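You operate a simulated robot arm through the tools that you are given. There is no shell and no other tool. Be economical: measure what you need, move in short steps, check, and stop when the job is done.

The job below is to be done with a simulated two-armed robot. You get a single attempt, and the scene is never put back.

## Task
Put the silver bowl in the sink bowl. Stack the taped white carton labelled "caps" from the steel deck of the green tester on top of the taped white carton marked "leads". Fetch the tagged injector from the steel deck of the green tester and stand it on the top of the pump bench. Push the green drawer shut. Turn the black bar dial to 1600 bar. Shut the left green door. Open the packer drawer, put the small grey block marked "good" from the top of the vacuum packer in the inside of the packer drawer and shut the drawer again. Any order will do. Set down upright: tagged injector, small grey block.

Only the result counts: the job must be done as asked and must still hold three seconds after the hand-in. Knocking over, shifting, dropping, spilling or breaking anything else fails it. A push-on lid holds only when it is set on centred and level and pressed home; a screw cap is set on level and turned clockwise until tight.

## Robot
Two 7-joint arms with two-finger parallel grippers on one trunk, on a base that drives. Base frame: it is fixed to the floor where the robot stands at the start and does not move with it; the origin is under the middle of the robot, x ahead of it, y to its left, z up. Readings come in mm, degrees, newtons and seconds.
The left shoulder is at the start at [-82, 119, 851], the right one opposite. With the tool pointing down near the work surface each hand reaches from about 120 to 580 mm from the robot's upright axis, wherever it stands, measured 20 degrees to its own side. Places, roughly: black bar dial [-2200, 3300, 1000]; green drawer [-2100, 2800, 700]; inside of the packer drawer [-2500, 1800, 700]; left green door [-2000, 3200, 500]; packer drawer [-2400, 1800, 700]; silver bowl (7x7x5 cm) [500, -200, 900]; sink bowl inside [700, -700, 700]; small grey block [-2500, 1750, 1000]; tagged injector [-2250, 3000, 1000]; taped white carton [-2250, 2750, 1000]; top of the pump bench [700, 1700, 900]. Payload 3.43 kg a hand.
The TCP of each hand is the grasp point between the finger pads, 30 mm short of the fingertips. In the tool frame z runs along the fingers and y along their closing line. The gripper opens to 94 mm. The fingers are 28 mm wide and 10 mm thick; the gripper's body (50 by 96 mm) begins 55 mm behind the TCP.
Orientation is that of the tool frame in the base frame, as a unit quaternion [x, y, z, w]. With the fingers straight down and closing along the base's y, the tool's x points along the base's -x, its y along +y and its z along -z.

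## Interface
- The arms move only by the tool nudge_tool. It takes "left_rows", "right_rows" or both (then of equal length, played together; a hand with none holds still); each is a list of rows, each a list of 7 numbers: the shift along the base's x, y, z in units of 25 mm (1.0 is 25 mm), then the turn, a rotation vector about the base's x, y, z in units of 5 degrees (1.0 is 5 degrees), then the opening, from 0 (shut) to 1 (fully open). In form: [[tx, ty, tz, wx, wy, wz, fingers], ...]. A call has 1 to 8 rows; each row shifts and turns the commanded pose from where the row before left it. A call with a number of a shift or a turn outside -1 to 1 is refused whole. A row lasts 0.2 s, in which the tool goes at most 50 mm and 8.6 degrees; a call with a longer step from one row to the next is refused whole, and so is a gripper value outside its range. Where a pose cannot be reached the arm comes as near as it can. A force on the tool above 40 N (or 10 N above the force at the start of the call, whichever is more), or a blocked arm, ends the call early, and 0.2 s more pass. Each finger travels about 153 mm/s and halts on what it meets, pressing with about 44 N; the grip force reading is that of the motor and also rises with nothing between the fingers. The clock runs only during rows and for 0.2 s after the last one: add rows that do not move to give the fingers time. It gives the time, the measured TCP pose, the force on the tool (base axes), the opening and the grip force at its end, in the units of the frame above (readings bear some noise), with the torque about the TCP (base axes, N m) and any sound that the robot's microphone picked up.
- Cameras (640 x 400 px; columns grow to the right, rows downward): "scene" is now at [22.2, -35.3, 1557.3]; the picture's right is [-0.44, -0.90, 0.00], its down [-0.70, 0.34, -0.63] and it looks along [0.56, -0.27, -0.78] (base axes); focal length 284 px, centre (320, 200). "left" rides on the left gripper at [76, -14, -103] in its tool frame; the picture's right is [0.18, 0.98, 0.00], its down [-0.75, 0.14, -0.64] and it looks along [-0.63, 0.12, 0.77] (tool axes); focal length 243 px, centre (320, 200). "right" rides on the right gripper at [76, 14, -103] in its tool frame; the picture's right is [-0.18, 0.98, 0.00], its down [-0.75, -0.14, -0.64] and it looks along [-0.63, -0.12, 0.77] (tool axes); focal length 243 px, centre (320, 200). There is no depth. A picture from a camera that has moved, and an enlarged one, comes with that camera's place and axes in the base frame and with its lens.
- grab_frame(camera): a new picture of that camera. No time passes.
- move_column(by): slides the trunk up (or, below 0, down) by that many mm; the arms and the scene camera ride with it, the base frame stays. It gives what a move gives, with no picture.
- roll_base(legs): drives the robot by 1 to 6 legs, each [ahead, left, turn to the left] in mm, mm and degrees, along the robot's own axes; the way and the turn of a leg run together, so that a leg with both is an arc; at most 1500 mm and 180 degrees a leg. The arms and the cameras ride along, it lands a little off, and it stops where it bumps. It gives what a move gives.
- pan_tilt(pan, tilt): turns the head with the scene camera to pan (to the left, within 143 degrees either way) and tilt (down, from -29 to 69), counted from straight ahead of the robot. It gives what a move gives.
- close_up(camera, box): a new picture of the part [left, top, right, bottom] of that camera's present view, enlarged. No time passes.
- finish_job(): hands the job in; it is judged then, once.

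Go step by step. Nothing tells you exact positions but the pictures and the camera data: compare them with the known pose of the tool, close in by small moves and look again before you grip or let go. The budget is 196 turns and 176 pictures, counting those below and the enlarged ones. Unless the task says otherwise, let go and move clear before handing in.

The tools are called after "Emit:" as a command line: name --argument value ..., lists and objects as JSON in quotes. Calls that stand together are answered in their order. nudge_tool: Moves the arms, as the interface text tells. Its arguments: {"type":"object","properties":{"left_rows":{"type":"array"},"right_rows":{"type":"array"}},"required":[]} The other tools are called the same way: move_column (by) slides the trunk up or down; roll_base (legs) drives the base; pan_tilt (pan, tilt) turns the head that bears the scene camera; grab_frame (camera) takes a picture; close_up (camera, box) takes an enlarged picture of a part of a camera's view; finish_job () hands the job in.

At the start:

```text
clock: 0.0
left_ee_pos: [294.8, -34.7, 1121.5]
left_orientation: [0.0, 1.0, 0.0, 0.0]
left_contact_force: [-0.5, 0.4, -0.2]
left_moment: [0.05, 0.06, 0.02]
left_gripper_width: 93.9
left_grip_force: 0.0
right_ee_pos: [250.8, -263.6, 1139.2]
right_orientation: [0.0, 1.0, 0.001, 0.0]
right_contact_force: [0.2, -1.1, 1.5]
right_moment: [0.04, 0.01, 0.01]
right_gripper_width: 93.8
right_grip_force: 0.0
trunk travel left (down, up): [-275.0, 60.0]
robot x, y, heading: [-2.0, -4.0, -0.1]
head pan, tilt: [-26.0, 51.2]
```

scene: 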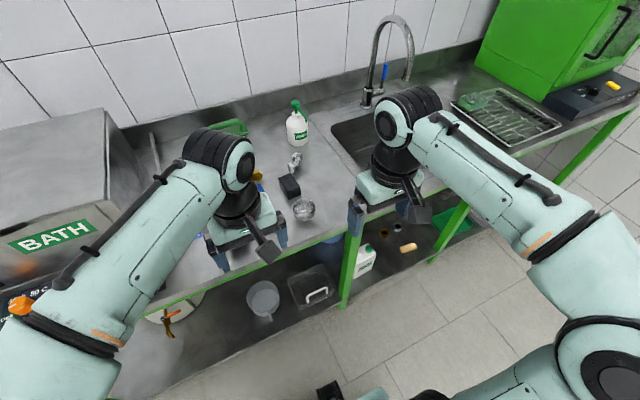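
right: 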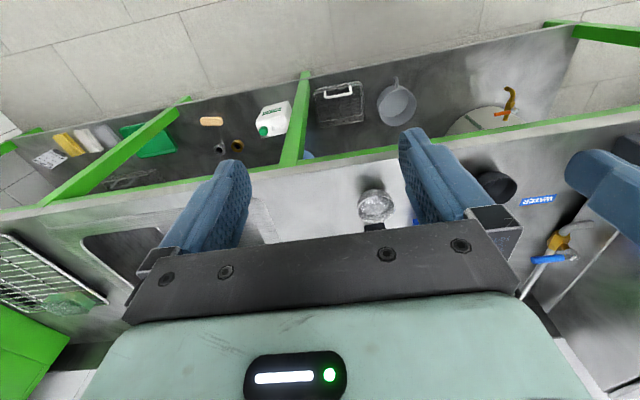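
left: 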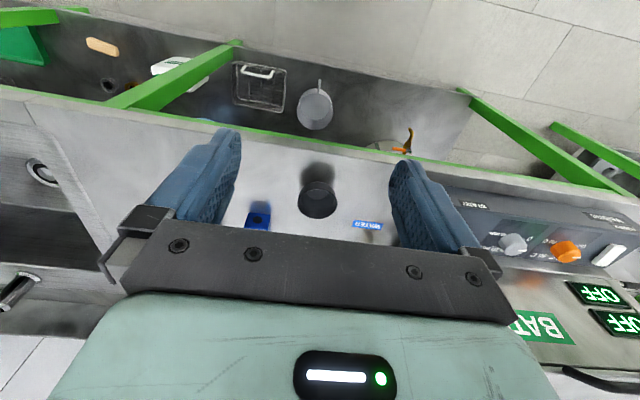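

The silver bowl seems to be near [490, -205, 900] on the sink bench, with the sink to its right. I look closer at both.

Emit:
close_up --camera "scene" --box '[240, 80, 440, 240]'

Emit:
close_up --camera "right" --box '[300, 150, 460, 250]'

```text
2.50 times, centred on (340, 160) of scene
camera zoom: at [22.2, -35.3, 1557.3], right [-0.44, -0.9, 0.0], down [-0.7, 0.34, -0.63], along [0.56, -0.27, -0.78], focal length 710 px, centre (270, 300)
```

zoom: 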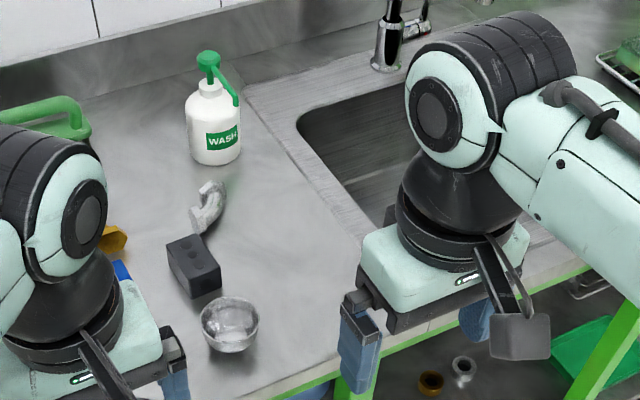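

```text
4.00 times, centred on (380, 200) of right
camera zoom: at [173.2, -248.8, 1240.8], right [0.18, 0.98, 0.0], down [0.75, -0.14, 0.64], along [0.63, -0.12, -0.77], focal length 970 px, centre (80, 200)
```

zoom: 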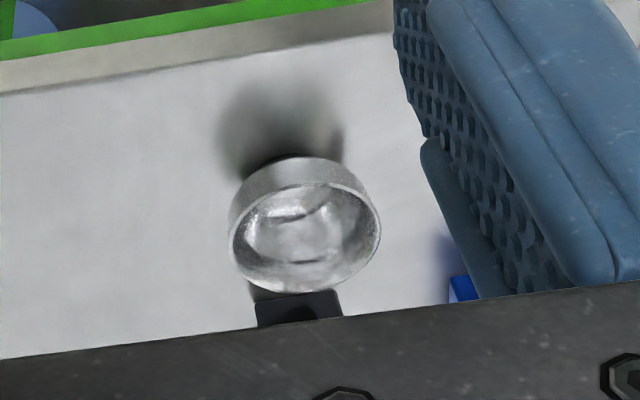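

Bowl centre is about [466, -204], rim about z 930. I bring the right hand above it and shift the left hand aside.

Emit:
nudge_tool --right_rows '[[1, 0.3, -0.7, 0, 0, 0, 1], [1, 0.3, -0.7, 0, 0, 0, 1], [1, 0.3, -0.7, 0, 0, 0, 1], [1, 0.3, -0.7, 0, 0, 0, 1], [1, 0.3, -0.7, 0, 0, 0, 1], [1, 0.3, -0.7, 0, 0, 0, 1], [1, 0.3, -0.7, 0, 0, 0, 1], [1, 0.3, -0.7, 0, 0, 0, 1]]' --left_rows '[[0, 0.6, 0, 0, 0, 0, 1], [0, 0.6, 0, 0, 0, 0, 1], [0, 0.6, 0, 0, 0, 0, 1], [0, 0.6, 0, 0, 0, 0, 1], [0, 0.6, 0, 0, 0, 0, 1], [0, 0.6, 0, 0, 0, 0, 1], [0, 0.6, 0, 0, 0, 0, 1], [0, 0.6, 0, 0, 0, 0, 1]]'

Emit:
grab_frame --camera "right"

Emit:
grab_frame --camera "scene"

```text
clock: 1.8
left_ee_pos: [296.0, 85.6, 1121.6]
left_orientation: [0.0, 1.0, 0.0, 0.0]
left_contact_force: [0.9, 0.5, -0.6]
left_moment: [-0.04, 0.01, 0.01]
left_gripper_width: 93.6
left_grip_force: 0.2
right_ee_pos: [449.8, -204.5, 998.0]
right_orientation: [-0.001, 1.0, 0.0, 0.0]
right_contact_force: [0.5, 0.3, -0.3]
right_moment: [0.0, 0.03, -0.02]
right_gripper_width: 94.0
right_grip_force: 0.0
trunk travel left (down, up): [-275.0, 60.0]
robot x, y, heading: [1.2, 2.7, -0.0]
head pan, tilt: [-26.0, 51.2]
```

```text
170 pictures are left
camera right: at [373.2, -188.7, 1099.7], right [0.18, 0.98, 0.0], down [0.75, -0.14, 0.64], along [0.63, -0.12, -0.77], focal length 243 px, centre (320, 200)
```

right: 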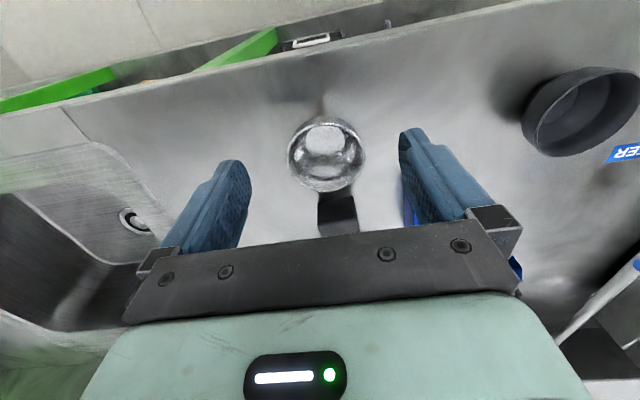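

```text
169 pictures are left
camera scene: at [23.1, -34.6, 1557.4], right [-0.44, -0.9, 0.0], down [-0.7, 0.34, -0.63], along [0.56, -0.28, -0.78], focal length 284 px, centre (320, 200)
```

scene: 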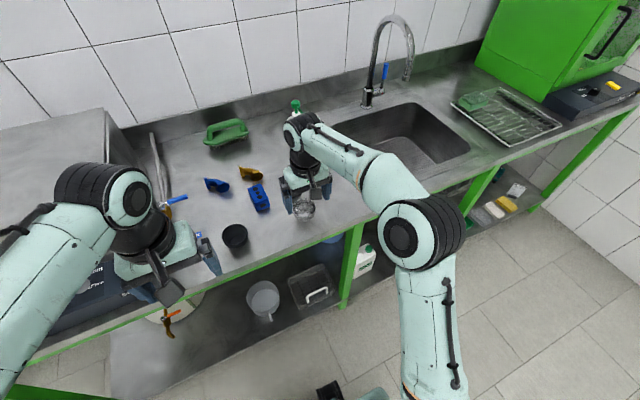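

The bowl sits at about [468, -202]; I centre and descend, then close.

Emit:
nudge_tool --right_rows '[[0.72, 0.08, 0, 0, 0, 0, 1], [0, 0, -0.8, 0, 0, 0, 1], [0, 0, -0.8, 0, 0, 0, 1], [0, 0, -0.8, 0, 0, 0, 1], [0, 0, -0.6, 0, 0, 0, 1], [0, 0, 0, 0, 0, 0, 1]]'

Emit:
grab_frame --camera "right"

```text
clock: 3.2
left_ee_pos: [294.7, 85.2, 1122.1]
left_orientation: [0.0, 1.0, 0.0, 0.001]
left_contact_force: [0.6, 0.5, -0.5]
left_moment: [-0.02, -0.01, -0.01]
left_gripper_width: 94.0
left_grip_force: 0.1
right_ee_pos: [467.0, -201.6, 924.9]
right_orientation: [0.0, 1.0, 0.0, 0.0]
right_contact_force: [-0.1, -0.4, 0.8]
right_moment: [-0.06, -0.01, 0.01]
right_gripper_width: 93.8
right_grip_force: 0.1
trunk travel left (down, up): [-275.0, 60.0]
robot x, y, heading: [-1.2, 1.2, 0.1]
head pan, tilt: [-26.0, 51.2]
```

```text
168 pictures are left
camera right: at [391.3, -186.7, 1026.5], right [0.18, 0.98, 0.0], down [0.75, -0.14, 0.64], along [0.63, -0.12, -0.77], focal length 243 px, centre (320, 200)
```

right: 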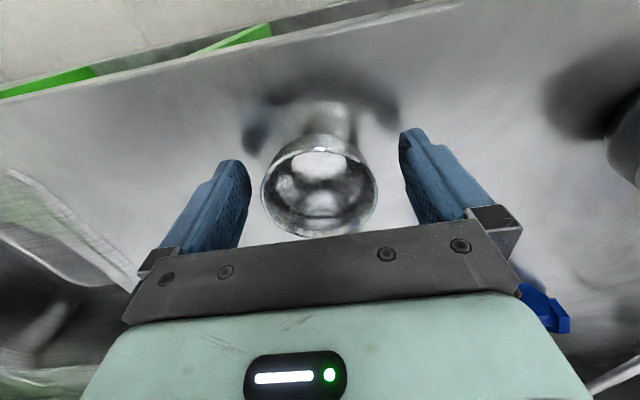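

Aligned. Lower 10 mm and close.

Emit:
nudge_tool --right_rows '[[0, 0, -0.4, 0, 0, 0, 1], [0, 0, 0, 0, 0, 0, 0.5], [0, 0, 0, 0, 0, 0, 0.4], [0, 0, 0, 0, 0, 0, 0.4], [0, 0, 0, 0, 0, 0, 0.4]]'

Emit:
grab_frame --camera "right"

```text
clock: 4.4
left_ee_pos: [296.1, 85.1, 1121.2]
left_orientation: [0.0, 1.0, 0.001, 0.0]
left_contact_force: [-0.1, -0.5, -0.3]
left_moment: [0.0, -0.02, 0.01]
left_gripper_width: 94.0
left_grip_force: 0.1
right_ee_pos: [467.6, -202.8, 915.2]
right_orientation: [0.0, 1.0, 0.001, 0.0]
right_contact_force: [0.1, -0.2, 0.1]
right_moment: [0.05, -0.03, -0.02]
right_gripper_width: 67.9
right_grip_force: 43.7
trunk travel left (down, up): [-275.0, 60.0]
robot x, y, heading: [0.1, 1.9, 0.1]
head pan, tilt: [-26.0, 51.2]
```

```text
167 pictures are left
camera right: at [390.7, -186.4, 1016.8], right [0.18, 0.98, 0.0], down [0.75, -0.14, 0.64], along [0.63, -0.12, -0.77], focal length 243 px, centre (320, 200)
```

right: 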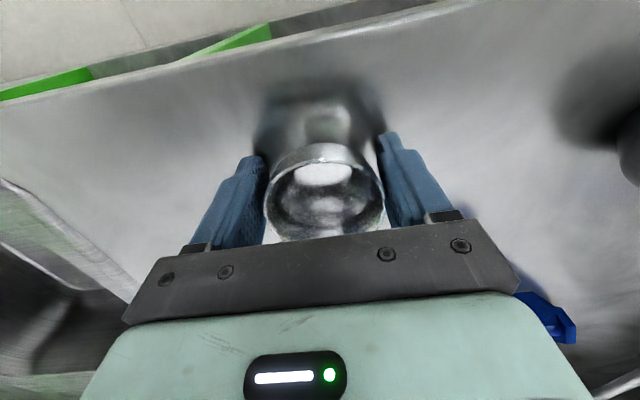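

Held. Lift, then drive right along the bench.

Emit:
nudge_tool --right_rows '[[0, 0, 1, 0, 0, 0, 0.4], [0, 0, 1, 0, 0, 0, 0.4], [0, 0, 1, 0, 0, 0, 0.4], [0, 0, 1, 0, 0, 0, 0.4], [0, 0, 1, 0, 0, 0, 0.4]]'

Emit:
roll_base --legs '[[0, -440, 0], [90, 0, 0]]'

Emit:
grab_frame --camera "scene"

Emit:
grab_frame --camera "right"

```text
clock: 5.6
left_ee_pos: [295.9, 83.8, 1120.2]
left_orientation: [0.0, 1.0, 0.0, 0.0]
left_contact_force: [-0.8, -0.6, -0.4]
left_moment: [0.03, -0.02, -0.04]
left_gripper_width: 94.2
left_grip_force: 0.0
right_ee_pos: [468.8, -202.8, 1040.4]
right_orientation: [0.001, 1.0, 0.0, 0.0]
right_contact_force: [1.0, -0.4, 0.4]
right_moment: [0.0, 0.02, 0.03]
right_gripper_width: 37.3
right_grip_force: 0.1
trunk travel left (down, up): [-275.0, 60.0]
robot x, y, heading: [-0.9, -0.7, 0.1]
head pan, tilt: [-26.0, 51.2]
```

```text
clock: 10.7
left_ee_pos: [383.7, -360.9, 1120.8]
left_orientation: [0.003, 1.0, 0.0, 0.0]
left_contact_force: [0.2, 0.1, 0.0]
left_moment: [0.01, 0.02, 0.03]
left_gripper_width: 94.0
left_grip_force: 0.2
right_ee_pos: [554.6, -651.3, 1039.4]
right_orientation: [0.003, 1.0, 0.0, -0.001]
right_contact_force: [0.6, 0.0, -0.5]
right_moment: [-0.02, -0.02, -0.03]
right_gripper_width: 37.5
right_grip_force: 0.1
trunk travel left (down, up): [-275.0, 60.0]
robot x, y, heading: [88.9, -445.6, -0.7]
head pan, tilt: [-26.0, 51.2]
```

```text
166 pictures are left
camera scene: at [110.6, -479.8, 1557.3], right [-0.44, -0.9, 0.0], down [-0.7, 0.35, -0.63], along [0.56, -0.28, -0.78], focal length 284 px, centre (320, 200)
```

scene: 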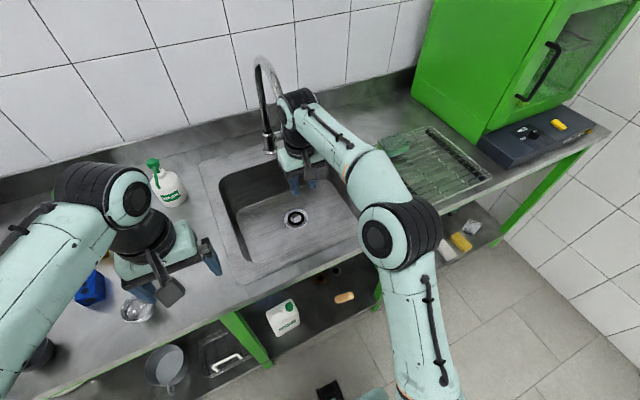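

```text
165 pictures are left
camera right: at [478.4, -634.3, 1140.8], right [0.19, 0.98, 0.0], down [0.75, -0.15, 0.64], along [0.63, -0.12, -0.77], focal length 243 px, centre (320, 200)
```

right: 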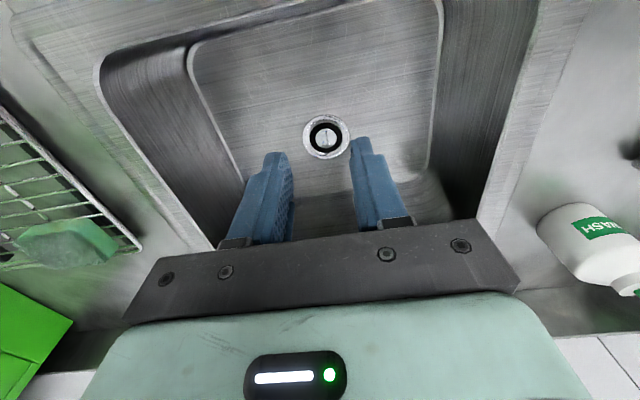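

The bowl slipped out of the grip on lifting and still stands at about its old place. I go back to look at it again.

Emit:
roll_base --legs '[[-90, 0, 0], [0, 440, 0.7]]'

Emit:
close_up --camera "right" --box '[220, 100, 420, 225]'

Emit:
grab_frame --camera "scene"

```text
clock: 15.8
left_ee_pos: [293.6, 85.9, 1120.7]
left_orientation: [-0.004, 1.0, 0.0, 0.0]
left_contact_force: [0.2, -0.5, 0.0]
left_moment: [0.01, -0.01, -0.03]
left_gripper_width: 93.9
left_grip_force: 0.0
right_ee_pos: [467.6, -198.8, 1039.8]
right_orientation: [-0.004, 1.0, 0.0, 0.0]
right_contact_force: [0.2, 0.2, 0.2]
right_moment: [0.0, -0.02, 0.05]
right_gripper_width: 37.7
right_grip_force: 0.1
trunk travel left (down, up): [-275.0, 60.0]
robot x, y, heading: [0.2, 1.4, 0.4]
head pan, tilt: [-26.0, 51.2]
```

```text
3.20 times, centred on (320, 162) of right
camera zoom: at [391.4, -184.5, 1141.0], right [0.18, 0.98, 0.0], down [0.75, -0.13, 0.64], along [0.63, -0.11, -0.77], focal length 776 px, centre (320, 320)
```

zoom: 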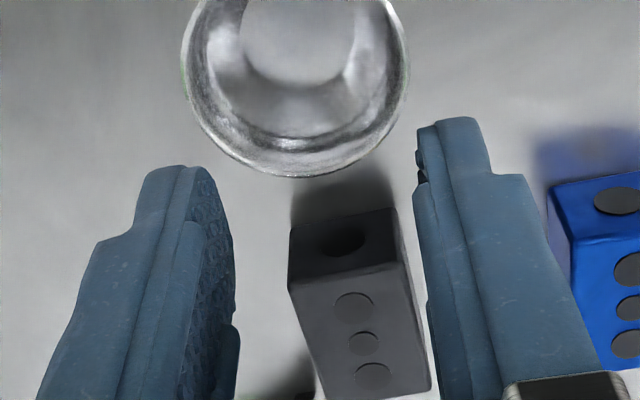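

```text
163 pictures are left
camera scene: at [21.0, -35.7, 1557.3], right [-0.43, -0.9, 0.0], down [-0.7, 0.34, -0.63], along [0.57, -0.27, -0.78], focal length 284 px, centre (320, 200)
```

scene: 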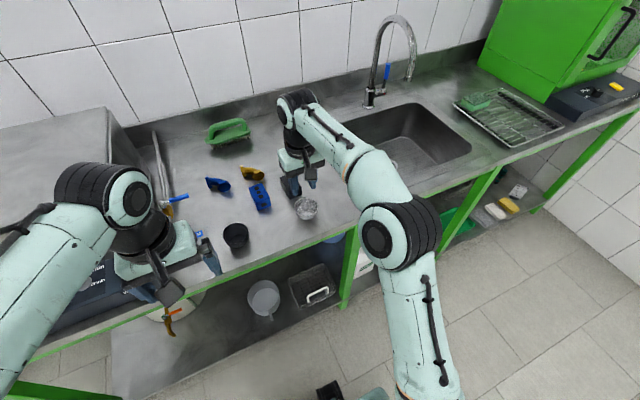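

The bowl stands undisturbed at about [471, -206]. I will pinch its right wall instead, one finger inside and one outside.

Emit:
nudge_tool --right_rows '[[0.16, -0.82, 0, 0, 0, 0, 0.48], [0, -0.82, -0.6, 0, 0, 0, 0.48], [0, 0, -0.8, 0, 0, 0, 0.48], [0, 0, -0.6, 0, 0, 0, 0.48], [0, 0, 0, 0, 0, 0, 0.48]]'

Emit:
grab_frame --camera "right"

```text
clock: 17.1
left_ee_pos: [291.8, 85.9, 1121.8]
left_orientation: [-0.004, 1.0, 0.0, 0.0]
left_contact_force: [0.4, -0.3, -0.2]
left_moment: [-0.01, -0.01, 0.02]
left_gripper_width: 93.9
left_grip_force: 0.1
right_ee_pos: [471.6, -239.6, 989.1]
right_orientation: [-0.005, 1.0, -0.001, -0.001]
right_contact_force: [-0.3, -0.4, -0.5]
right_moment: [-0.04, 0.01, 0.02]
right_gripper_width: 45.1
right_grip_force: 0.0
trunk travel left (down, up): [-275.0, 60.0]
robot x, y, heading: [-3.7, -0.7, 0.7]
head pan, tilt: [-26.0, 51.2]
```

```text
162 pictures are left
camera right: at [395.1, -223.9, 1090.3], right [0.18, 0.98, 0.0], down [0.75, -0.14, 0.64], along [0.63, -0.11, -0.77], focal length 243 px, centre (320, 200)
```

right: 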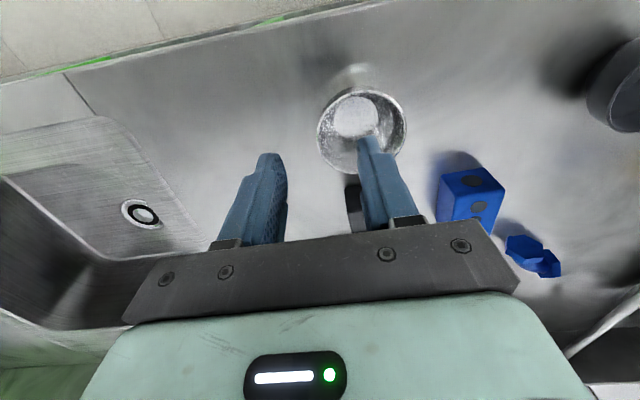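

Aligned with the wall; descend and pinch.

Emit:
nudge_tool --right_rows '[[0, 0, -1, 0, 0, 0, 0.48], [0, 0, -1, 0, 0, 0, 0.48], [0, 0, 0, 0, 0, 0, 0.48], [0, 0, 0, 0, 0, 0, 0], [0, 0, 0, 0, 0, 0, 0], [0, 0, 0, 0, 0, 0, 0]]'

Emit:
grab_frame --camera "right"

```text
clock: 18.4
left_ee_pos: [292.7, 86.9, 1120.5]
left_orientation: [-0.004, 1.0, 0.0, 0.001]
left_contact_force: [0.3, -1.4, -0.1]
left_moment: [-0.02, 0.02, 0.01]
left_gripper_width: 94.0
left_grip_force: 0.0
right_ee_pos: [470.5, -239.8, 940.9]
right_orientation: [-0.005, 1.0, 0.0, 0.0]
right_contact_force: [-1.8, 0.9, 7.3]
right_moment: [0.39, 0.14, 0.01]
right_gripper_width: 7.2
right_grip_force: 40.9
trunk travel left (down, up): [-275.0, 60.0]
robot x, y, heading: [-1.2, -2.8, 0.4]
head pan, tilt: [-26.0, 51.2]
```

```text
161 pictures are left
camera right: at [394.3, -224.5, 1042.3], right [0.18, 0.98, 0.0], down [0.75, -0.14, 0.64], along [0.63, -0.11, -0.77], focal length 243 px, centre (320, 200)
```

right: 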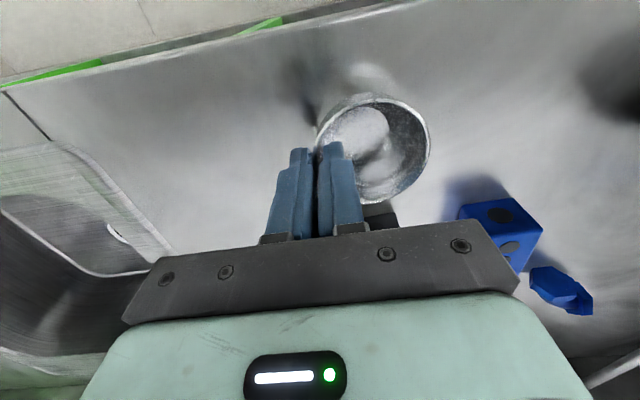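

Pinched (7 mm). Lift 50 mm and check.

Emit:
nudge_tool --right_rows '[[0, 0, 0.5, 0, 0, 0, 0], [0, 0, 0.5, 0, 0, 0, 0], [0, 0, 0.5, 0, 0, 0, 0], [0, 0, 0.5, 0, 0, 0, 0], [0, 0, 0.5, 0, 0, 0, 0]]'

Emit:
grab_frame --camera "right"

Emit:
close_up --camera "scene" --box '[240, 130, 400, 230]'

```text
clock: 19.6
left_ee_pos: [293.7, 87.5, 1121.5]
left_orientation: [-0.005, 1.0, 0.0, 0.0]
left_contact_force: [0.1, -0.3, 0.0]
left_moment: [0.03, 0.0, 0.01]
left_gripper_width: 93.8
left_grip_force: 0.0
right_ee_pos: [474.7, -240.9, 1002.1]
right_orientation: [-0.005, 1.0, 0.0, 0.0]
right_contact_force: [0.6, -0.3, -1.0]
right_moment: [-0.01, 0.01, 0.01]
right_gripper_width: 6.5
right_grip_force: 40.9
trunk travel left (down, up): [-275.0, 60.0]
robot x, y, heading: [-1.4, -1.4, 0.2]
head pan, tilt: [-26.0, 51.2]
```

```text
160 pictures are left
camera right: at [397.5, -225.1, 1103.4], right [0.17, 0.98, 0.0], down [0.75, -0.13, 0.64], along [0.63, -0.11, -0.77], focal length 243 px, centre (320, 200)
```

right: 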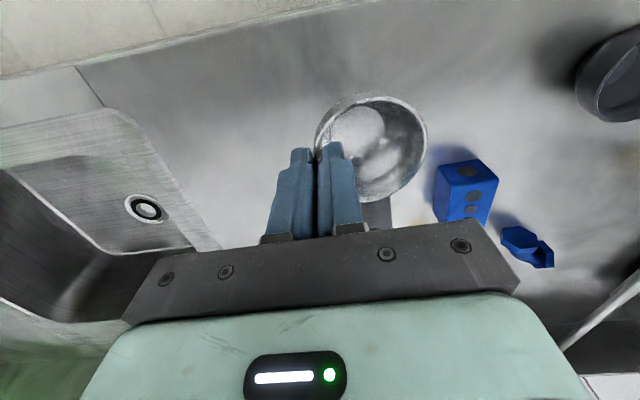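

```text
4.00 times, centred on (320, 180) of scene
camera zoom: at [21.1, -35.7, 1557.3], right [-0.43, -0.9, 0.0], down [-0.7, 0.34, -0.63], along [0.57, -0.27, -0.78], focal length 1136 px, centre (320, 280)
```

zoom: 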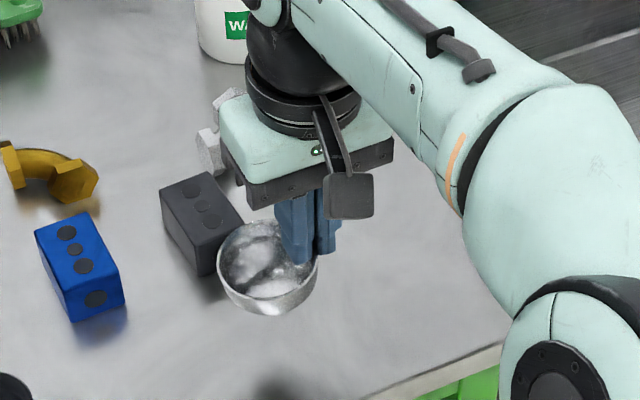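

The bowl is held. Lift more and drive to the sink.

Emit:
nudge_tool --right_rows '[[0, 0, 0.8, 0, 0, 0, 0], [0, 0, 0.8, 0, 0, 0, 0]]'

Emit:
roll_base --legs '[[0, -430, 0], [100, 0, 0]]'

Emit:
grab_frame --camera "right"

Emit:
grab_frame --camera "scene"

```text
clock: 20.2
left_ee_pos: [292.7, 85.9, 1121.3]
left_orientation: [-0.004, 1.0, -0.001, 0.0]
left_contact_force: [1.2, 0.0, -0.2]
left_moment: [0.01, 0.02, -0.02]
left_gripper_width: 93.8
left_grip_force: 0.1
right_ee_pos: [471.8, -240.0, 1042.5]
right_orientation: [-0.005, 1.0, 0.0, 0.001]
right_contact_force: [-0.4, 0.0, -1.1]
right_moment: [-0.03, -0.01, 0.01]
right_gripper_width: 6.8
right_grip_force: 40.7
trunk travel left (down, up): [-275.0, 60.0]
robot x, y, heading: [-0.3, -3.5, 0.3]
head pan, tilt: [-26.0, 51.2]
```

```text
clock: 25.3
left_ee_pos: [396.0, -337.9, 1119.5]
left_orientation: [-0.004, 1.0, -0.001, 0.0]
left_contact_force: [0.4, 0.3, 0.1]
left_moment: [0.01, -0.01, 0.0]
left_gripper_width: 94.0
left_grip_force: 0.2
right_ee_pos: [574.9, -663.7, 1042.7]
right_orientation: [-0.004, 1.0, 0.0, 0.0]
right_contact_force: [0.5, 0.9, -1.1]
right_moment: [-0.05, 0.01, 0.0]
right_gripper_width: 6.4
right_grip_force: 40.7
trunk travel left (down, up): [-275.0, 60.0]
robot x, y, heading: [103.1, -424.2, 0.5]
head pan, tilt: [-26.0, 51.2]
```

```text
158 pictures are left
camera right: at [498.6, -649.1, 1143.2], right [0.17, 0.98, 0.0], down [0.75, -0.13, 0.64], along [0.63, -0.11, -0.77], focal length 243 px, centre (320, 200)
```

right: 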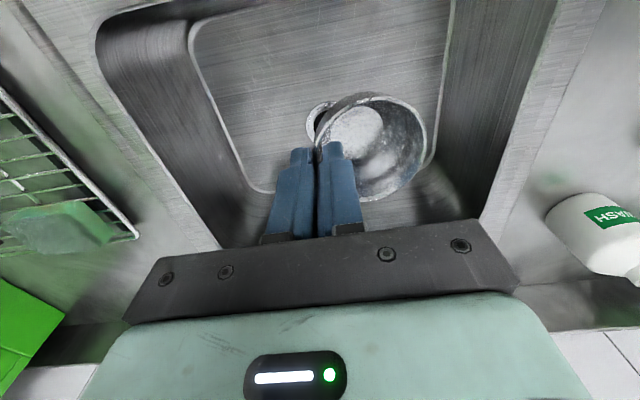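

```text
157 pictures are left
camera scene: at [123.5, -459.7, 1557.3], right [-0.43, -0.9, 0.0], down [-0.7, 0.33, -0.63], along [0.57, -0.27, -0.78], focal length 284 px, centre (320, 200)
```

scene: 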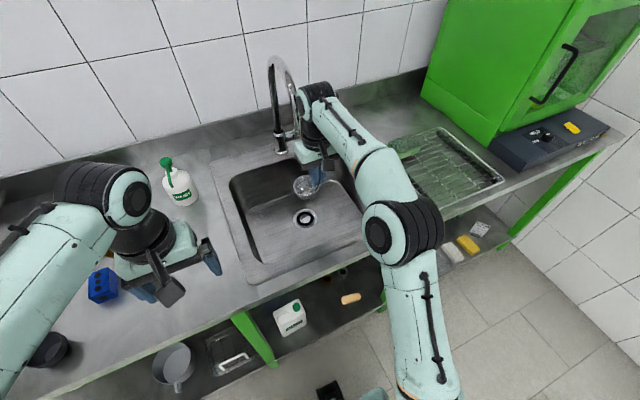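

Now lower the bowl into the front half of the sink.

Emit:
nudge_tool --right_rows '[[0.4, 0, -1, 0, 0, 0, 0], [0, 0, -1, 0, 0, 0, 0], [0, 0, -1, 0, 0, 0, 0], [0, 0, -1, 0, 0, 0, 0], [0, 0, -1, 0, 0, 0, 0], [0, 0, -1, 0, 0, 0, 0], [0, 0, -1, 0, 0, 0, 0]]'

Emit:
grab_frame --camera "right"

Emit:
close_up --camera "scene" --box '[200, 120, 400, 245]'

```text
clock: 26.9
left_ee_pos: [394.5, -338.2, 1121.1]
left_orientation: [-0.004, 1.0, 0.0, 0.0]
left_contact_force: [-0.4, -0.1, -0.5]
left_moment: [-0.01, 0.04, -0.03]
left_gripper_width: 94.3
left_grip_force: 0.0
right_ee_pos: [587.0, -664.8, 865.7]
right_orientation: [-0.005, 1.0, 0.001, 0.0]
right_contact_force: [-0.2, 0.4, -0.9]
right_moment: [-0.04, -0.04, -0.03]
right_gripper_width: 6.4
right_grip_force: 40.6
trunk travel left (down, up): [-275.0, 60.0]
robot x, y, heading: [102.0, -425.2, 0.6]
head pan, tilt: [-26.0, 51.2]
```

```text
156 pictures are left
camera right: at [509.3, -649.8, 967.8], right [0.18, 0.98, 0.0], down [0.75, -0.13, 0.64], along [0.63, -0.11, -0.77], focal length 243 px, centre (320, 200)
```

right: 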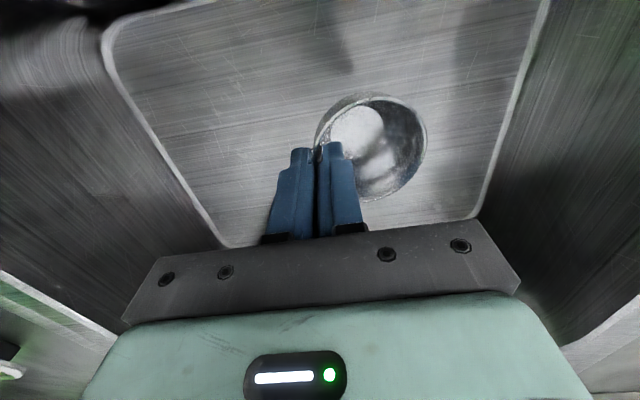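

```text
3.20 times, centred on (300, 182) of scene
camera zoom: at [123.5, -460.0, 1557.3], right [-0.43, -0.9, 0.0], down [-0.7, 0.33, -0.63], along [0.57, -0.27, -0.78], focal length 909 px, centre (384, 256)
```

zoom: 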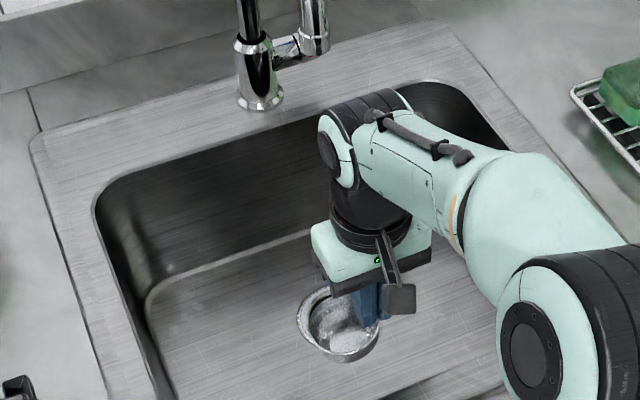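

Well inside the sink; keep lowering until it touches.

Emit:
nudge_tool --right_rows '[[0, 0, -0.6, 0, 0, 0, 0], [0, 0, -0.6, 0, 0, 0, 0], [0, 0, -0.6, 0, 0, 0, 0], [0, 0, -0.4, 0, 0, 0, 0], [0, 0, -0.4, 0, 0, 0, 0], [0, 0, -0.4, 0, 0, 0, 0], [0, 0, -0.4, 0, 0, 0, 0], [0, 0, -0.4, 0, 0, 0, 0]]'

Emit:
grab_frame --camera "right"

Emit:
close_up --camera "scene" --box '[200, 120, 400, 245]'

```text
clock: 28.7
left_ee_pos: [393.9, -337.5, 1121.8]
left_orientation: [-0.004, 1.0, 0.0, 0.001]
left_contact_force: [-0.2, 0.7, -0.4]
left_moment: [0.02, 0.0, -0.01]
left_gripper_width: 94.1
left_grip_force: 0.0
right_ee_pos: [586.0, -665.1, 773.4]
right_orientation: [-0.004, 1.0, 0.001, 0.003]
right_contact_force: [-1.5, -1.6, 10.5]
right_moment: [0.36, 0.13, 0.09]
right_gripper_width: 6.7
right_grip_force: 40.9
trunk travel left (down, up): [-275.0, 60.0]
robot x, y, heading: [100.3, -426.9, 0.6]
head pan, tilt: [-26.0, 51.2]
```

```text
154 pictures are left
camera right: at [508.1, -649.4, 874.9], right [0.18, 0.98, 0.0], down [0.75, -0.13, 0.65], along [0.64, -0.11, -0.76], focal length 243 px, centre (320, 200)
```

right: 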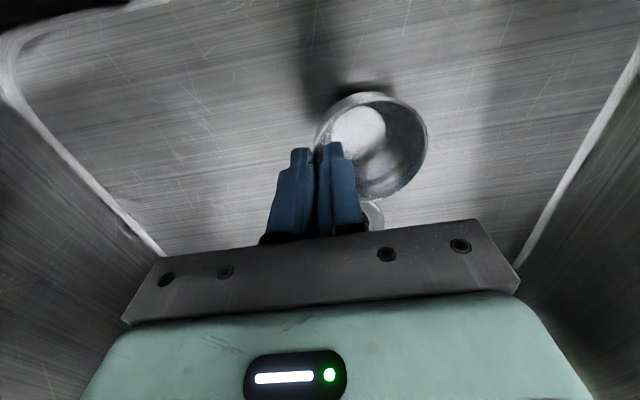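

```text
3.20 times, centred on (300, 182) of scene
camera zoom: at [121.4, -459.6, 1557.5], right [-0.43, -0.9, 0.0], down [-0.7, 0.33, -0.63], along [0.57, -0.27, -0.78], focal length 909 px, centre (384, 256)
```

zoom: 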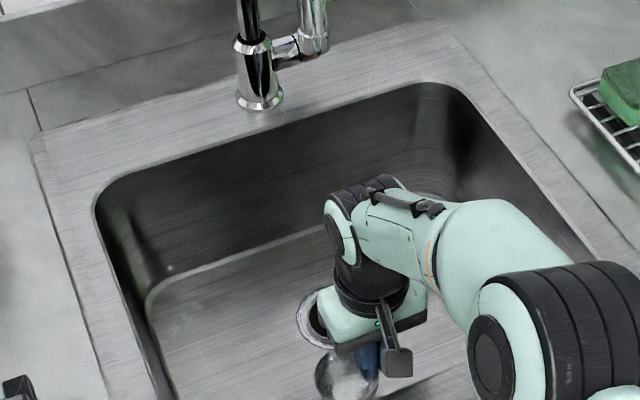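

It rests on the sink floor. Open a little, then rise clear.

Emit:
nudge_tool --right_rows '[[0, 0, 0.1, 0, 0, 0, 0.25], [0, 0, 0, 0, 0, 0, 0.3], [0, 0, 0.6, 0, 0, 0, 0.3], [0, 0, 1, 0, 0, 0, 0.3], [0, 0, 1, 0, 0, 0, 0.3], [0, 0, 1, 0, 0, 0, 0.3], [0, 0, 1, 0, 0, 0, 0.3], [0, 0, 1, 0, 0, 0, 0.3]]'

Emit:
nudge_tool --right_rows '[[0, 0, 1, 0, 0, 0, 0.3], [0, 0, 1, 0, 0, 0, 0.3], [0, 0, 1, 0, 0, 0, 0.3], [0, 0, 1, 0, 0, 0, 0.3], [-0.5, 0, 1, 0, 0, 0, 0.6], [-1, 0, 1, 0, 0, 0, 0.9], [-1, 0, 1, 0, 0, 0, 1], [-1, 0, 1, 0, 0, 0, 1]]'

Emit:
grab_frame --camera "right"

```text
clock: 30.5
left_ee_pos: [395.3, -336.3, 1121.6]
left_orientation: [-0.004, 1.0, 0.001, 0.001]
left_contact_force: [-0.4, 0.1, -0.4]
left_moment: [-0.01, -0.02, 0.01]
left_gripper_width: 93.9
left_grip_force: 0.0
right_ee_pos: [585.1, -663.3, 914.4]
right_orientation: [-0.005, 1.0, 0.0, 0.0]
right_contact_force: [-0.2, -1.2, -0.5]
right_moment: [0.01, 0.01, 0.02]
right_gripper_width: 28.3
right_grip_force: 0.0
trunk travel left (down, up): [-275.0, 60.0]
robot x, y, heading: [98.5, -423.1, 0.6]
head pan, tilt: [-26.0, 51.2]
```

```text
clock: 32.3
left_ee_pos: [394.3, -337.9, 1121.7]
left_orientation: [-0.004, 1.0, 0.0, 0.001]
left_contact_force: [-0.3, -0.2, -0.5]
left_moment: [-0.03, 0.02, 0.01]
left_gripper_width: 93.7
left_grip_force: 0.0
right_ee_pos: [494.1, -664.1, 1116.0]
right_orientation: [-0.004, 1.0, 0.0, 0.001]
right_contact_force: [0.3, 0.5, 0.0]
right_moment: [0.01, -0.02, -0.03]
right_gripper_width: 94.1
right_grip_force: 0.0
trunk travel left (down, up): [-275.0, 60.0]
robot x, y, heading: [101.2, -426.5, 0.7]
head pan, tilt: [-26.0, 51.2]
```

```text
152 pictures are left
camera right: at [418.3, -649.7, 1217.8], right [0.18, 0.98, 0.0], down [0.75, -0.13, 0.64], along [0.63, -0.11, -0.77], focal length 243 px, centre (320, 200)
```

right: 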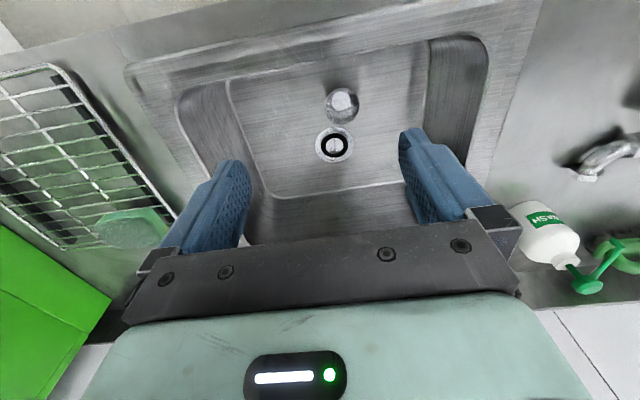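

The bowl stands in the sink. I back away, and look toward the other stations.

Emit:
roll_base --legs '[[-550, 0, 0], [0, 0, 90]]'

Emit:
pan_tilt --pan 45 --tilt 20

Emit:
grab_frame --camera "scene"

Emit:
pan_tilt --pan -20 --tilt 20

Emit:
grab_frame --camera "scene"

```text
clock: 39.2
left_ee_pos: [-529.2, -134.6, 1121.8]
left_orientation: [-0.705, 0.709, -0.001, -0.001]
left_contact_force: [0.1, 0.5, -0.3]
left_moment: [0.01, -0.03, -0.02]
left_gripper_width: 93.9
left_grip_force: 0.0
right_ee_pos: [-200.2, -39.2, 1116.8]
right_orientation: [-0.705, 0.709, 0.0, 0.001]
right_contact_force: [-0.9, -0.6, -0.5]
right_moment: [-0.02, -0.02, 0.01]
right_gripper_width: 93.9
right_grip_force: 0.0
trunk travel left (down, up): [-275.0, 60.0]
robot x, y, heading: [-449.3, -427.7, 89.6]
head pan, tilt: [-26.0, 51.2]
```

```text
clock: 40.6
left_ee_pos: [-529.5, -134.9, 1119.8]
left_orientation: [-0.705, 0.709, 0.0, 0.0]
left_contact_force: [-0.2, 0.4, -0.6]
left_moment: [-0.01, 0.01, 0.01]
left_gripper_width: 93.7
left_grip_force: 0.1
right_ee_pos: [-201.2, -39.2, 1116.1]
right_orientation: [-0.705, 0.709, 0.0, 0.0]
right_contact_force: [0.0, 0.2, -0.4]
right_moment: [0.02, -0.02, 0.01]
right_gripper_width: 94.2
right_grip_force: 0.1
trunk travel left (down, up): [-275.0, 60.0]
robot x, y, heading: [-445.0, -426.5, 89.8]
head pan, tilt: [45.0, 20.0]
```

```text
151 pictures are left
camera scene: at [-513.9, -409.9, 1604.5], right [0.71, 0.7, 0.0], down [0.24, -0.24, -0.94], along [-0.66, 0.67, -0.34], focal length 284 px, centre (320, 200)
```

scene: 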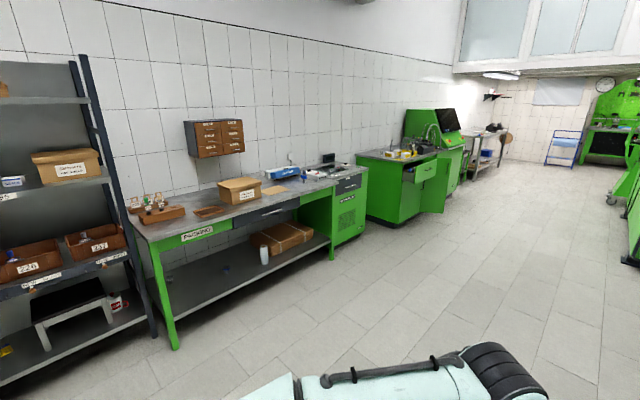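

```text
clock: 42.0
left_ee_pos: [-529.3, -134.2, 1121.5]
left_orientation: [-0.705, 0.709, -0.001, 0.0]
left_contact_force: [0.5, -1.1, -0.6]
left_moment: [-0.03, 0.04, 0.0]
left_gripper_width: 94.2
left_grip_force: 0.1
right_ee_pos: [-200.9, -38.8, 1116.1]
right_orientation: [-0.706, 0.709, 0.0, 0.0]
right_contact_force: [1.2, -0.3, 0.5]
right_moment: [-0.01, 0.02, 0.0]
right_gripper_width: 93.9
right_grip_force: 0.1
trunk travel left (down, up): [-275.0, 60.0]
robot x, y, heading: [-447.8, -432.4, 89.8]
head pan, tilt: [-20.0, 20.0]
```

```text
150 pictures are left
camera scene: at [-416.2, -388.8, 1604.5], right [0.94, -0.35, 0.0], down [-0.12, -0.32, -0.94], along [0.32, 0.88, -0.34], focal length 284 px, centre (320, 200)
```

scene: 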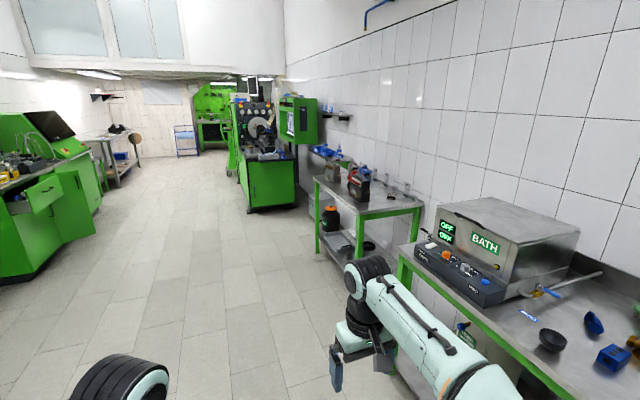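

The aisle is clear. I turn to face the packing bench wall and drive up to the vacuum packer.

Emit:
roll_base --legs '[[0, 0, 90], [900, 0, 0], [0, -1100, 0], [0, -1080, 0], [250, 0, 0]]'

Emit:
pan_tilt --pan 0 --tilt 35

Emit:
grab_frame --camera "scene"

```text
clock: 70.8
left_ee_pos: [-1890.0, 1650.7, 1120.8]
left_orientation: [1.0, 0.004, 0.0, 0.0]
left_contact_force: [0.0, -0.1, 0.1]
left_moment: [0.01, -0.01, -0.02]
left_gripper_width: 93.8
left_grip_force: 0.1
right_ee_pos: [-1990.3, 1977.9, 1115.8]
right_orientation: [1.0, 0.003, 0.001, 0.0]
right_contact_force: [-0.3, -0.1, 0.7]
right_moment: [0.04, -0.04, -0.01]
right_gripper_width: 93.9
right_grip_force: 0.0
trunk travel left (down, up): [-275.0, 60.0]
robot x, y, heading: [-1599.6, 1736.8, -179.5]
head pan, tilt: [-20.0, 20.0]
```

```text
clock: 71.6
left_ee_pos: [-1888.8, 1651.0, 1121.7]
left_orientation: [1.0, 0.004, 0.0, 0.0]
left_contact_force: [-0.6, -0.3, 0.1]
left_moment: [0.0, 0.01, -0.01]
left_gripper_width: 93.9
left_grip_force: 0.0
right_ee_pos: [-1989.6, 1978.4, 1115.7]
right_orientation: [1.0, 0.004, -0.002, 0.0]
right_contact_force: [0.1, 0.0, 0.9]
right_moment: [0.0, -0.01, -0.01]
right_gripper_width: 94.3
right_grip_force: 0.1
trunk travel left (down, up): [-275.0, 60.0]
robot x, y, heading: [-1591.7, 1736.8, -179.4]
head pan, tilt: [0.0, 35.0]
```

```text
149 pictures are left
camera scene: at [-1640.8, 1734.9, 1580.7], right [-0.01, 1.0, 0.0], down [0.57, 0.0, -0.82], along [-0.82, -0.01, -0.57], focal length 284 px, centre (320, 200)
```

scene: 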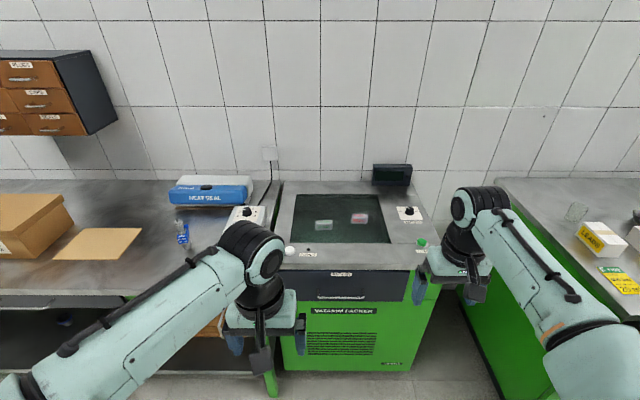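

Emit:
close_up --camera "scene" --box '[220, 150, 460, 300]'

Emit:
close_up --camera "scene" --box '[290, 190, 390, 250]'

Emit:
grab_frame --camera "right"

```text
2.67 times, centred on (340, 225) of scene
camera zoom: at [-1640.8, 1734.9, 1580.7], right [-0.01, 1.0, 0.0], down [0.57, 0.0, -0.82], along [-0.82, -0.01, -0.57], focal length 757 px, centre (267, 133)
```

zoom: 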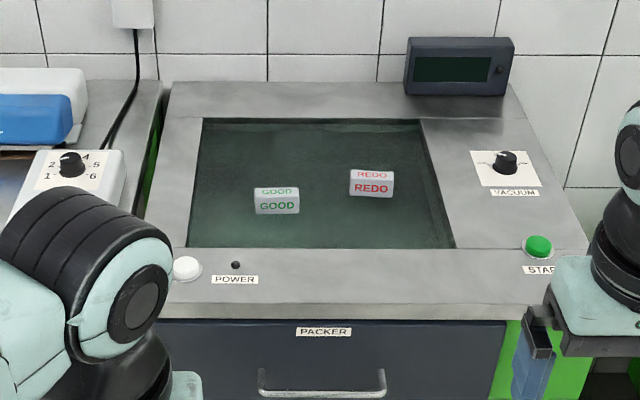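

```text
6.40 times, centred on (340, 220) of scene
camera zoom: at [-1640.8, 1734.9, 1580.7], right [-0.01, 1.0, 0.0], down [0.57, 0.0, -0.82], along [-0.82, -0.01, -0.57], focal length 1817 px, centre (192, 72)
```

zoom: 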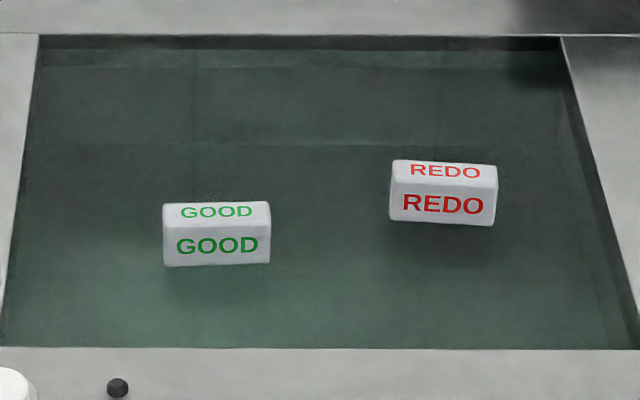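

```text
146 pictures are left
camera right: at [-1913.4, 1965.5, 1217.4], right [-0.18, -0.98, 0.0], down [-0.75, 0.14, 0.64], along [-0.63, 0.11, -0.77], focal length 243 px, centre (320, 200)
```

right: 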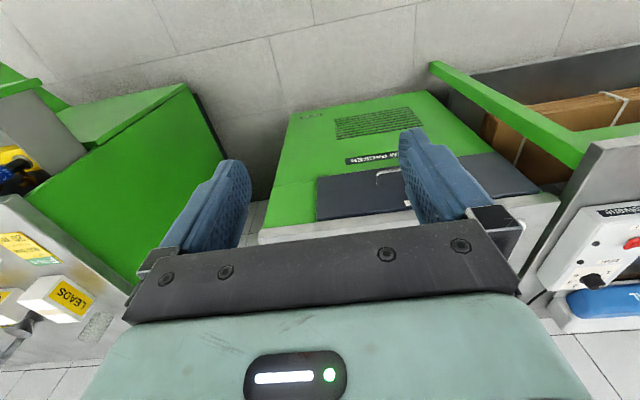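

The "good" block is on the packer's sunken plate at roughly [-2490, 1745, 870]; the drawer handle is about [-2273, 1800, 726]. I move closer to pick the block with the left hand first.

Emit:
roll_base --legs '[[0, -170, 0], [330, 0, 0]]'

Emit:
grab_frame --camera "scene"

Emit:
grab_frame --camera "left"

```text
clock: 75.5
left_ee_pos: [-2216.6, 1818.4, 1121.1]
left_orientation: [1.0, 0.006, 0.0, 0.0]
left_contact_force: [-0.2, -0.4, 0.1]
left_moment: [-0.02, 0.0, -0.02]
left_gripper_width: 94.0
left_grip_force: 0.1
right_ee_pos: [-2318.9, 2144.3, 1116.0]
right_orientation: [1.0, 0.007, 0.001, 0.0]
right_contact_force: [-0.2, -0.1, -0.2]
right_moment: [0.01, -0.03, -0.01]
right_gripper_width: 93.7
right_grip_force: 0.1
trunk travel left (down, up): [-275.0, 60.0]
robot x, y, heading: [-1922.2, 1906.5, -179.6]
head pan, tilt: [0.0, 35.0]
```

```text
145 pictures are left
camera scene: at [-1969.1, 1902.9, 1580.6], right [-0.01, 1.0, 0.0], down [0.57, 0.01, -0.82], along [-0.82, -0.01, -0.57], focal length 284 px, centre (320, 200)
```

scene: 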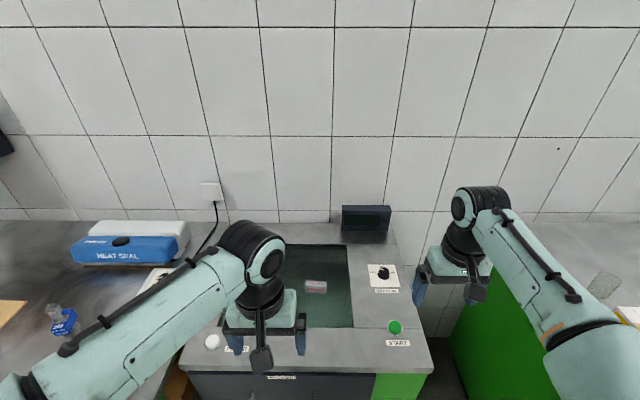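

```text
144 pictures are left
camera left: at [-2142.6, 1831.2, 1223.1], right [0.2, -0.98, 0.0], down [-0.75, -0.15, 0.64], along [-0.63, -0.13, -0.77], focal length 243 px, centre (320, 200)
```

left: 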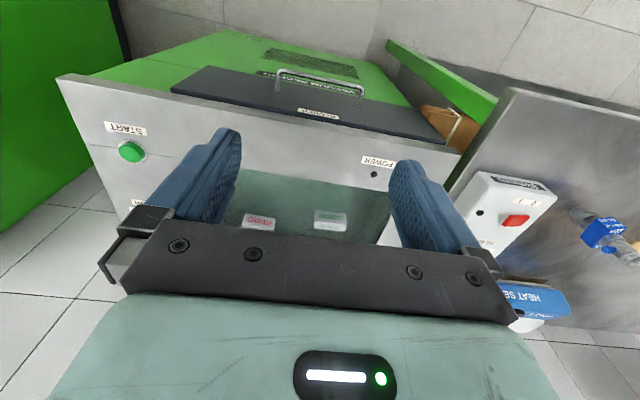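

Block at about [-2485, 1741], top z≈885. I inch closer and bring the left hand above it.

Emit:
roll_base --legs '[[55, 0, 0]]'

Emit:
nudge_tool --left_rows '[[-1, -0.4, -0.6, 0, 0, 0, 1], [-1, -0.4, -0.6, 0, 0, 0, 1], [-1, -0.4, -0.6, 0, 0, 0, 1], [-1, -0.4, -0.6, 0, 0, 0, 1], [-1, -0.4, -0.6, 0, 0, 0, 1], [-1, -0.4, -0.6, 0, 0, 0, 1], [-1, -0.4, -0.8, 0, 0, 0, 1], [-1, -0.3, -0.8, 0, 0, 0, 1]]'

Emit:
grab_frame --camera "left"

Emit:
grab_frame --camera "scene"

```text
clock: 76.5
left_ee_pos: [-2271.0, 1817.5, 1119.9]
left_orientation: [1.0, 0.006, 0.0, 0.001]
left_contact_force: [-0.3, 0.7, 0.5]
left_moment: [0.02, -0.01, 0.0]
left_gripper_width: 93.9
left_grip_force: 0.0
right_ee_pos: [-2374.3, 2142.7, 1115.5]
right_orientation: [1.0, 0.006, 0.001, 0.0]
right_contact_force: [-0.3, 0.5, 0.8]
right_moment: [0.0, -0.02, -0.01]
right_gripper_width: 94.0
right_grip_force: 0.1
trunk travel left (down, up): [-275.0, 60.0]
robot x, y, heading: [-1977.4, 1903.2, -179.0]
head pan, tilt: [0.0, 35.0]
```

```text
clock: 78.3
left_ee_pos: [-2472.0, 1738.2, 991.1]
left_orientation: [1.0, 0.006, 0.001, 0.0]
left_contact_force: [-0.5, 0.4, 0.5]
left_moment: [0.01, 0.02, 0.0]
left_gripper_width: 94.0
left_grip_force: 0.1
right_ee_pos: [-2374.2, 2143.6, 1116.6]
right_orientation: [1.0, 0.006, 0.0, 0.0]
right_contact_force: [-0.5, -1.3, 0.5]
right_moment: [-0.02, -0.02, 0.03]
right_gripper_width: 94.0
right_grip_force: 0.1
trunk travel left (down, up): [-275.0, 60.0]
robot x, y, heading: [-1977.5, 1906.1, -179.2]
head pan, tilt: [0.0, 35.0]
```

```text
143 pictures are left
camera left: at [-2397.9, 1752.2, 1092.7], right [0.2, -0.98, 0.0], down [-0.75, -0.15, 0.64], along [-0.63, -0.13, -0.77], focal length 243 px, centre (320, 200)
```

left: 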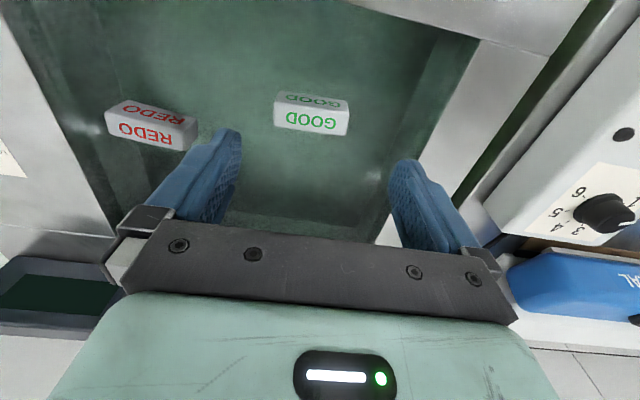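

```text
142 pictures are left
camera scene: at [-2024.6, 1902.1, 1580.6], right [-0.01, 1.0, 0.0], down [0.57, 0.01, -0.82], along [-0.82, -0.01, -0.57], focal length 284 px, centre (320, 200)
```

scene: 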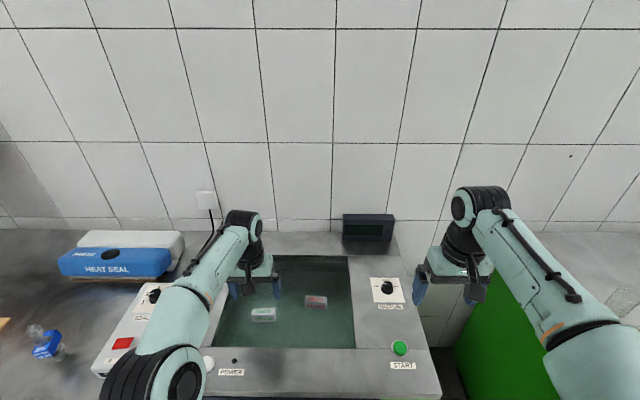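

Aligned; descend onto the block.

Emit:
nudge_tool --left_rows '[[-0.36, 0.16, -0.8, 0, 0, 0, 1], [0, 0, -0.9, 0, 0, 0, 1], [0, 0, -0.9, 0, 0, 0, 1], [0, 0, -0.9, 0, 0, 0, 1], [0, 0, 0, 0, 0, 0, 1]]'

Emit:
grab_frame --camera "left"

```text
clock: 79.5
left_ee_pos: [-2482.3, 1741.7, 902.9]
left_orientation: [1.0, 0.006, -0.001, 0.0]
left_contact_force: [0.4, -0.3, -0.2]
left_moment: [-0.04, 0.01, 0.02]
left_gripper_width: 94.0
left_grip_force: 0.2
right_ee_pos: [-2373.8, 2142.9, 1115.9]
right_orientation: [1.0, 0.006, 0.0, 0.001]
right_contact_force: [0.2, -0.6, 0.3]
right_moment: [0.01, -0.04, 0.0]
right_gripper_width: 93.9
right_grip_force: 0.0
trunk travel left (down, up): [-275.0, 60.0]
robot x, y, heading: [-1973.7, 1898.5, -179.4]
head pan, tilt: [0.0, 35.0]
```

```text
141 pictures are left
camera left: at [-2407.1, 1756.4, 1005.7], right [0.2, -0.98, 0.0], down [-0.75, -0.15, 0.64], along [-0.63, -0.13, -0.77], focal length 243 px, centre (320, 200)
```

left: 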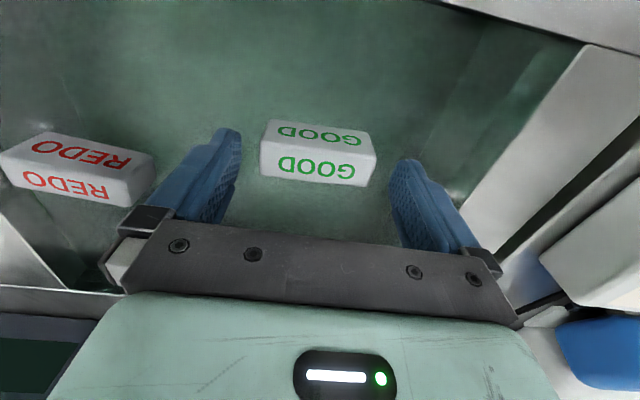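

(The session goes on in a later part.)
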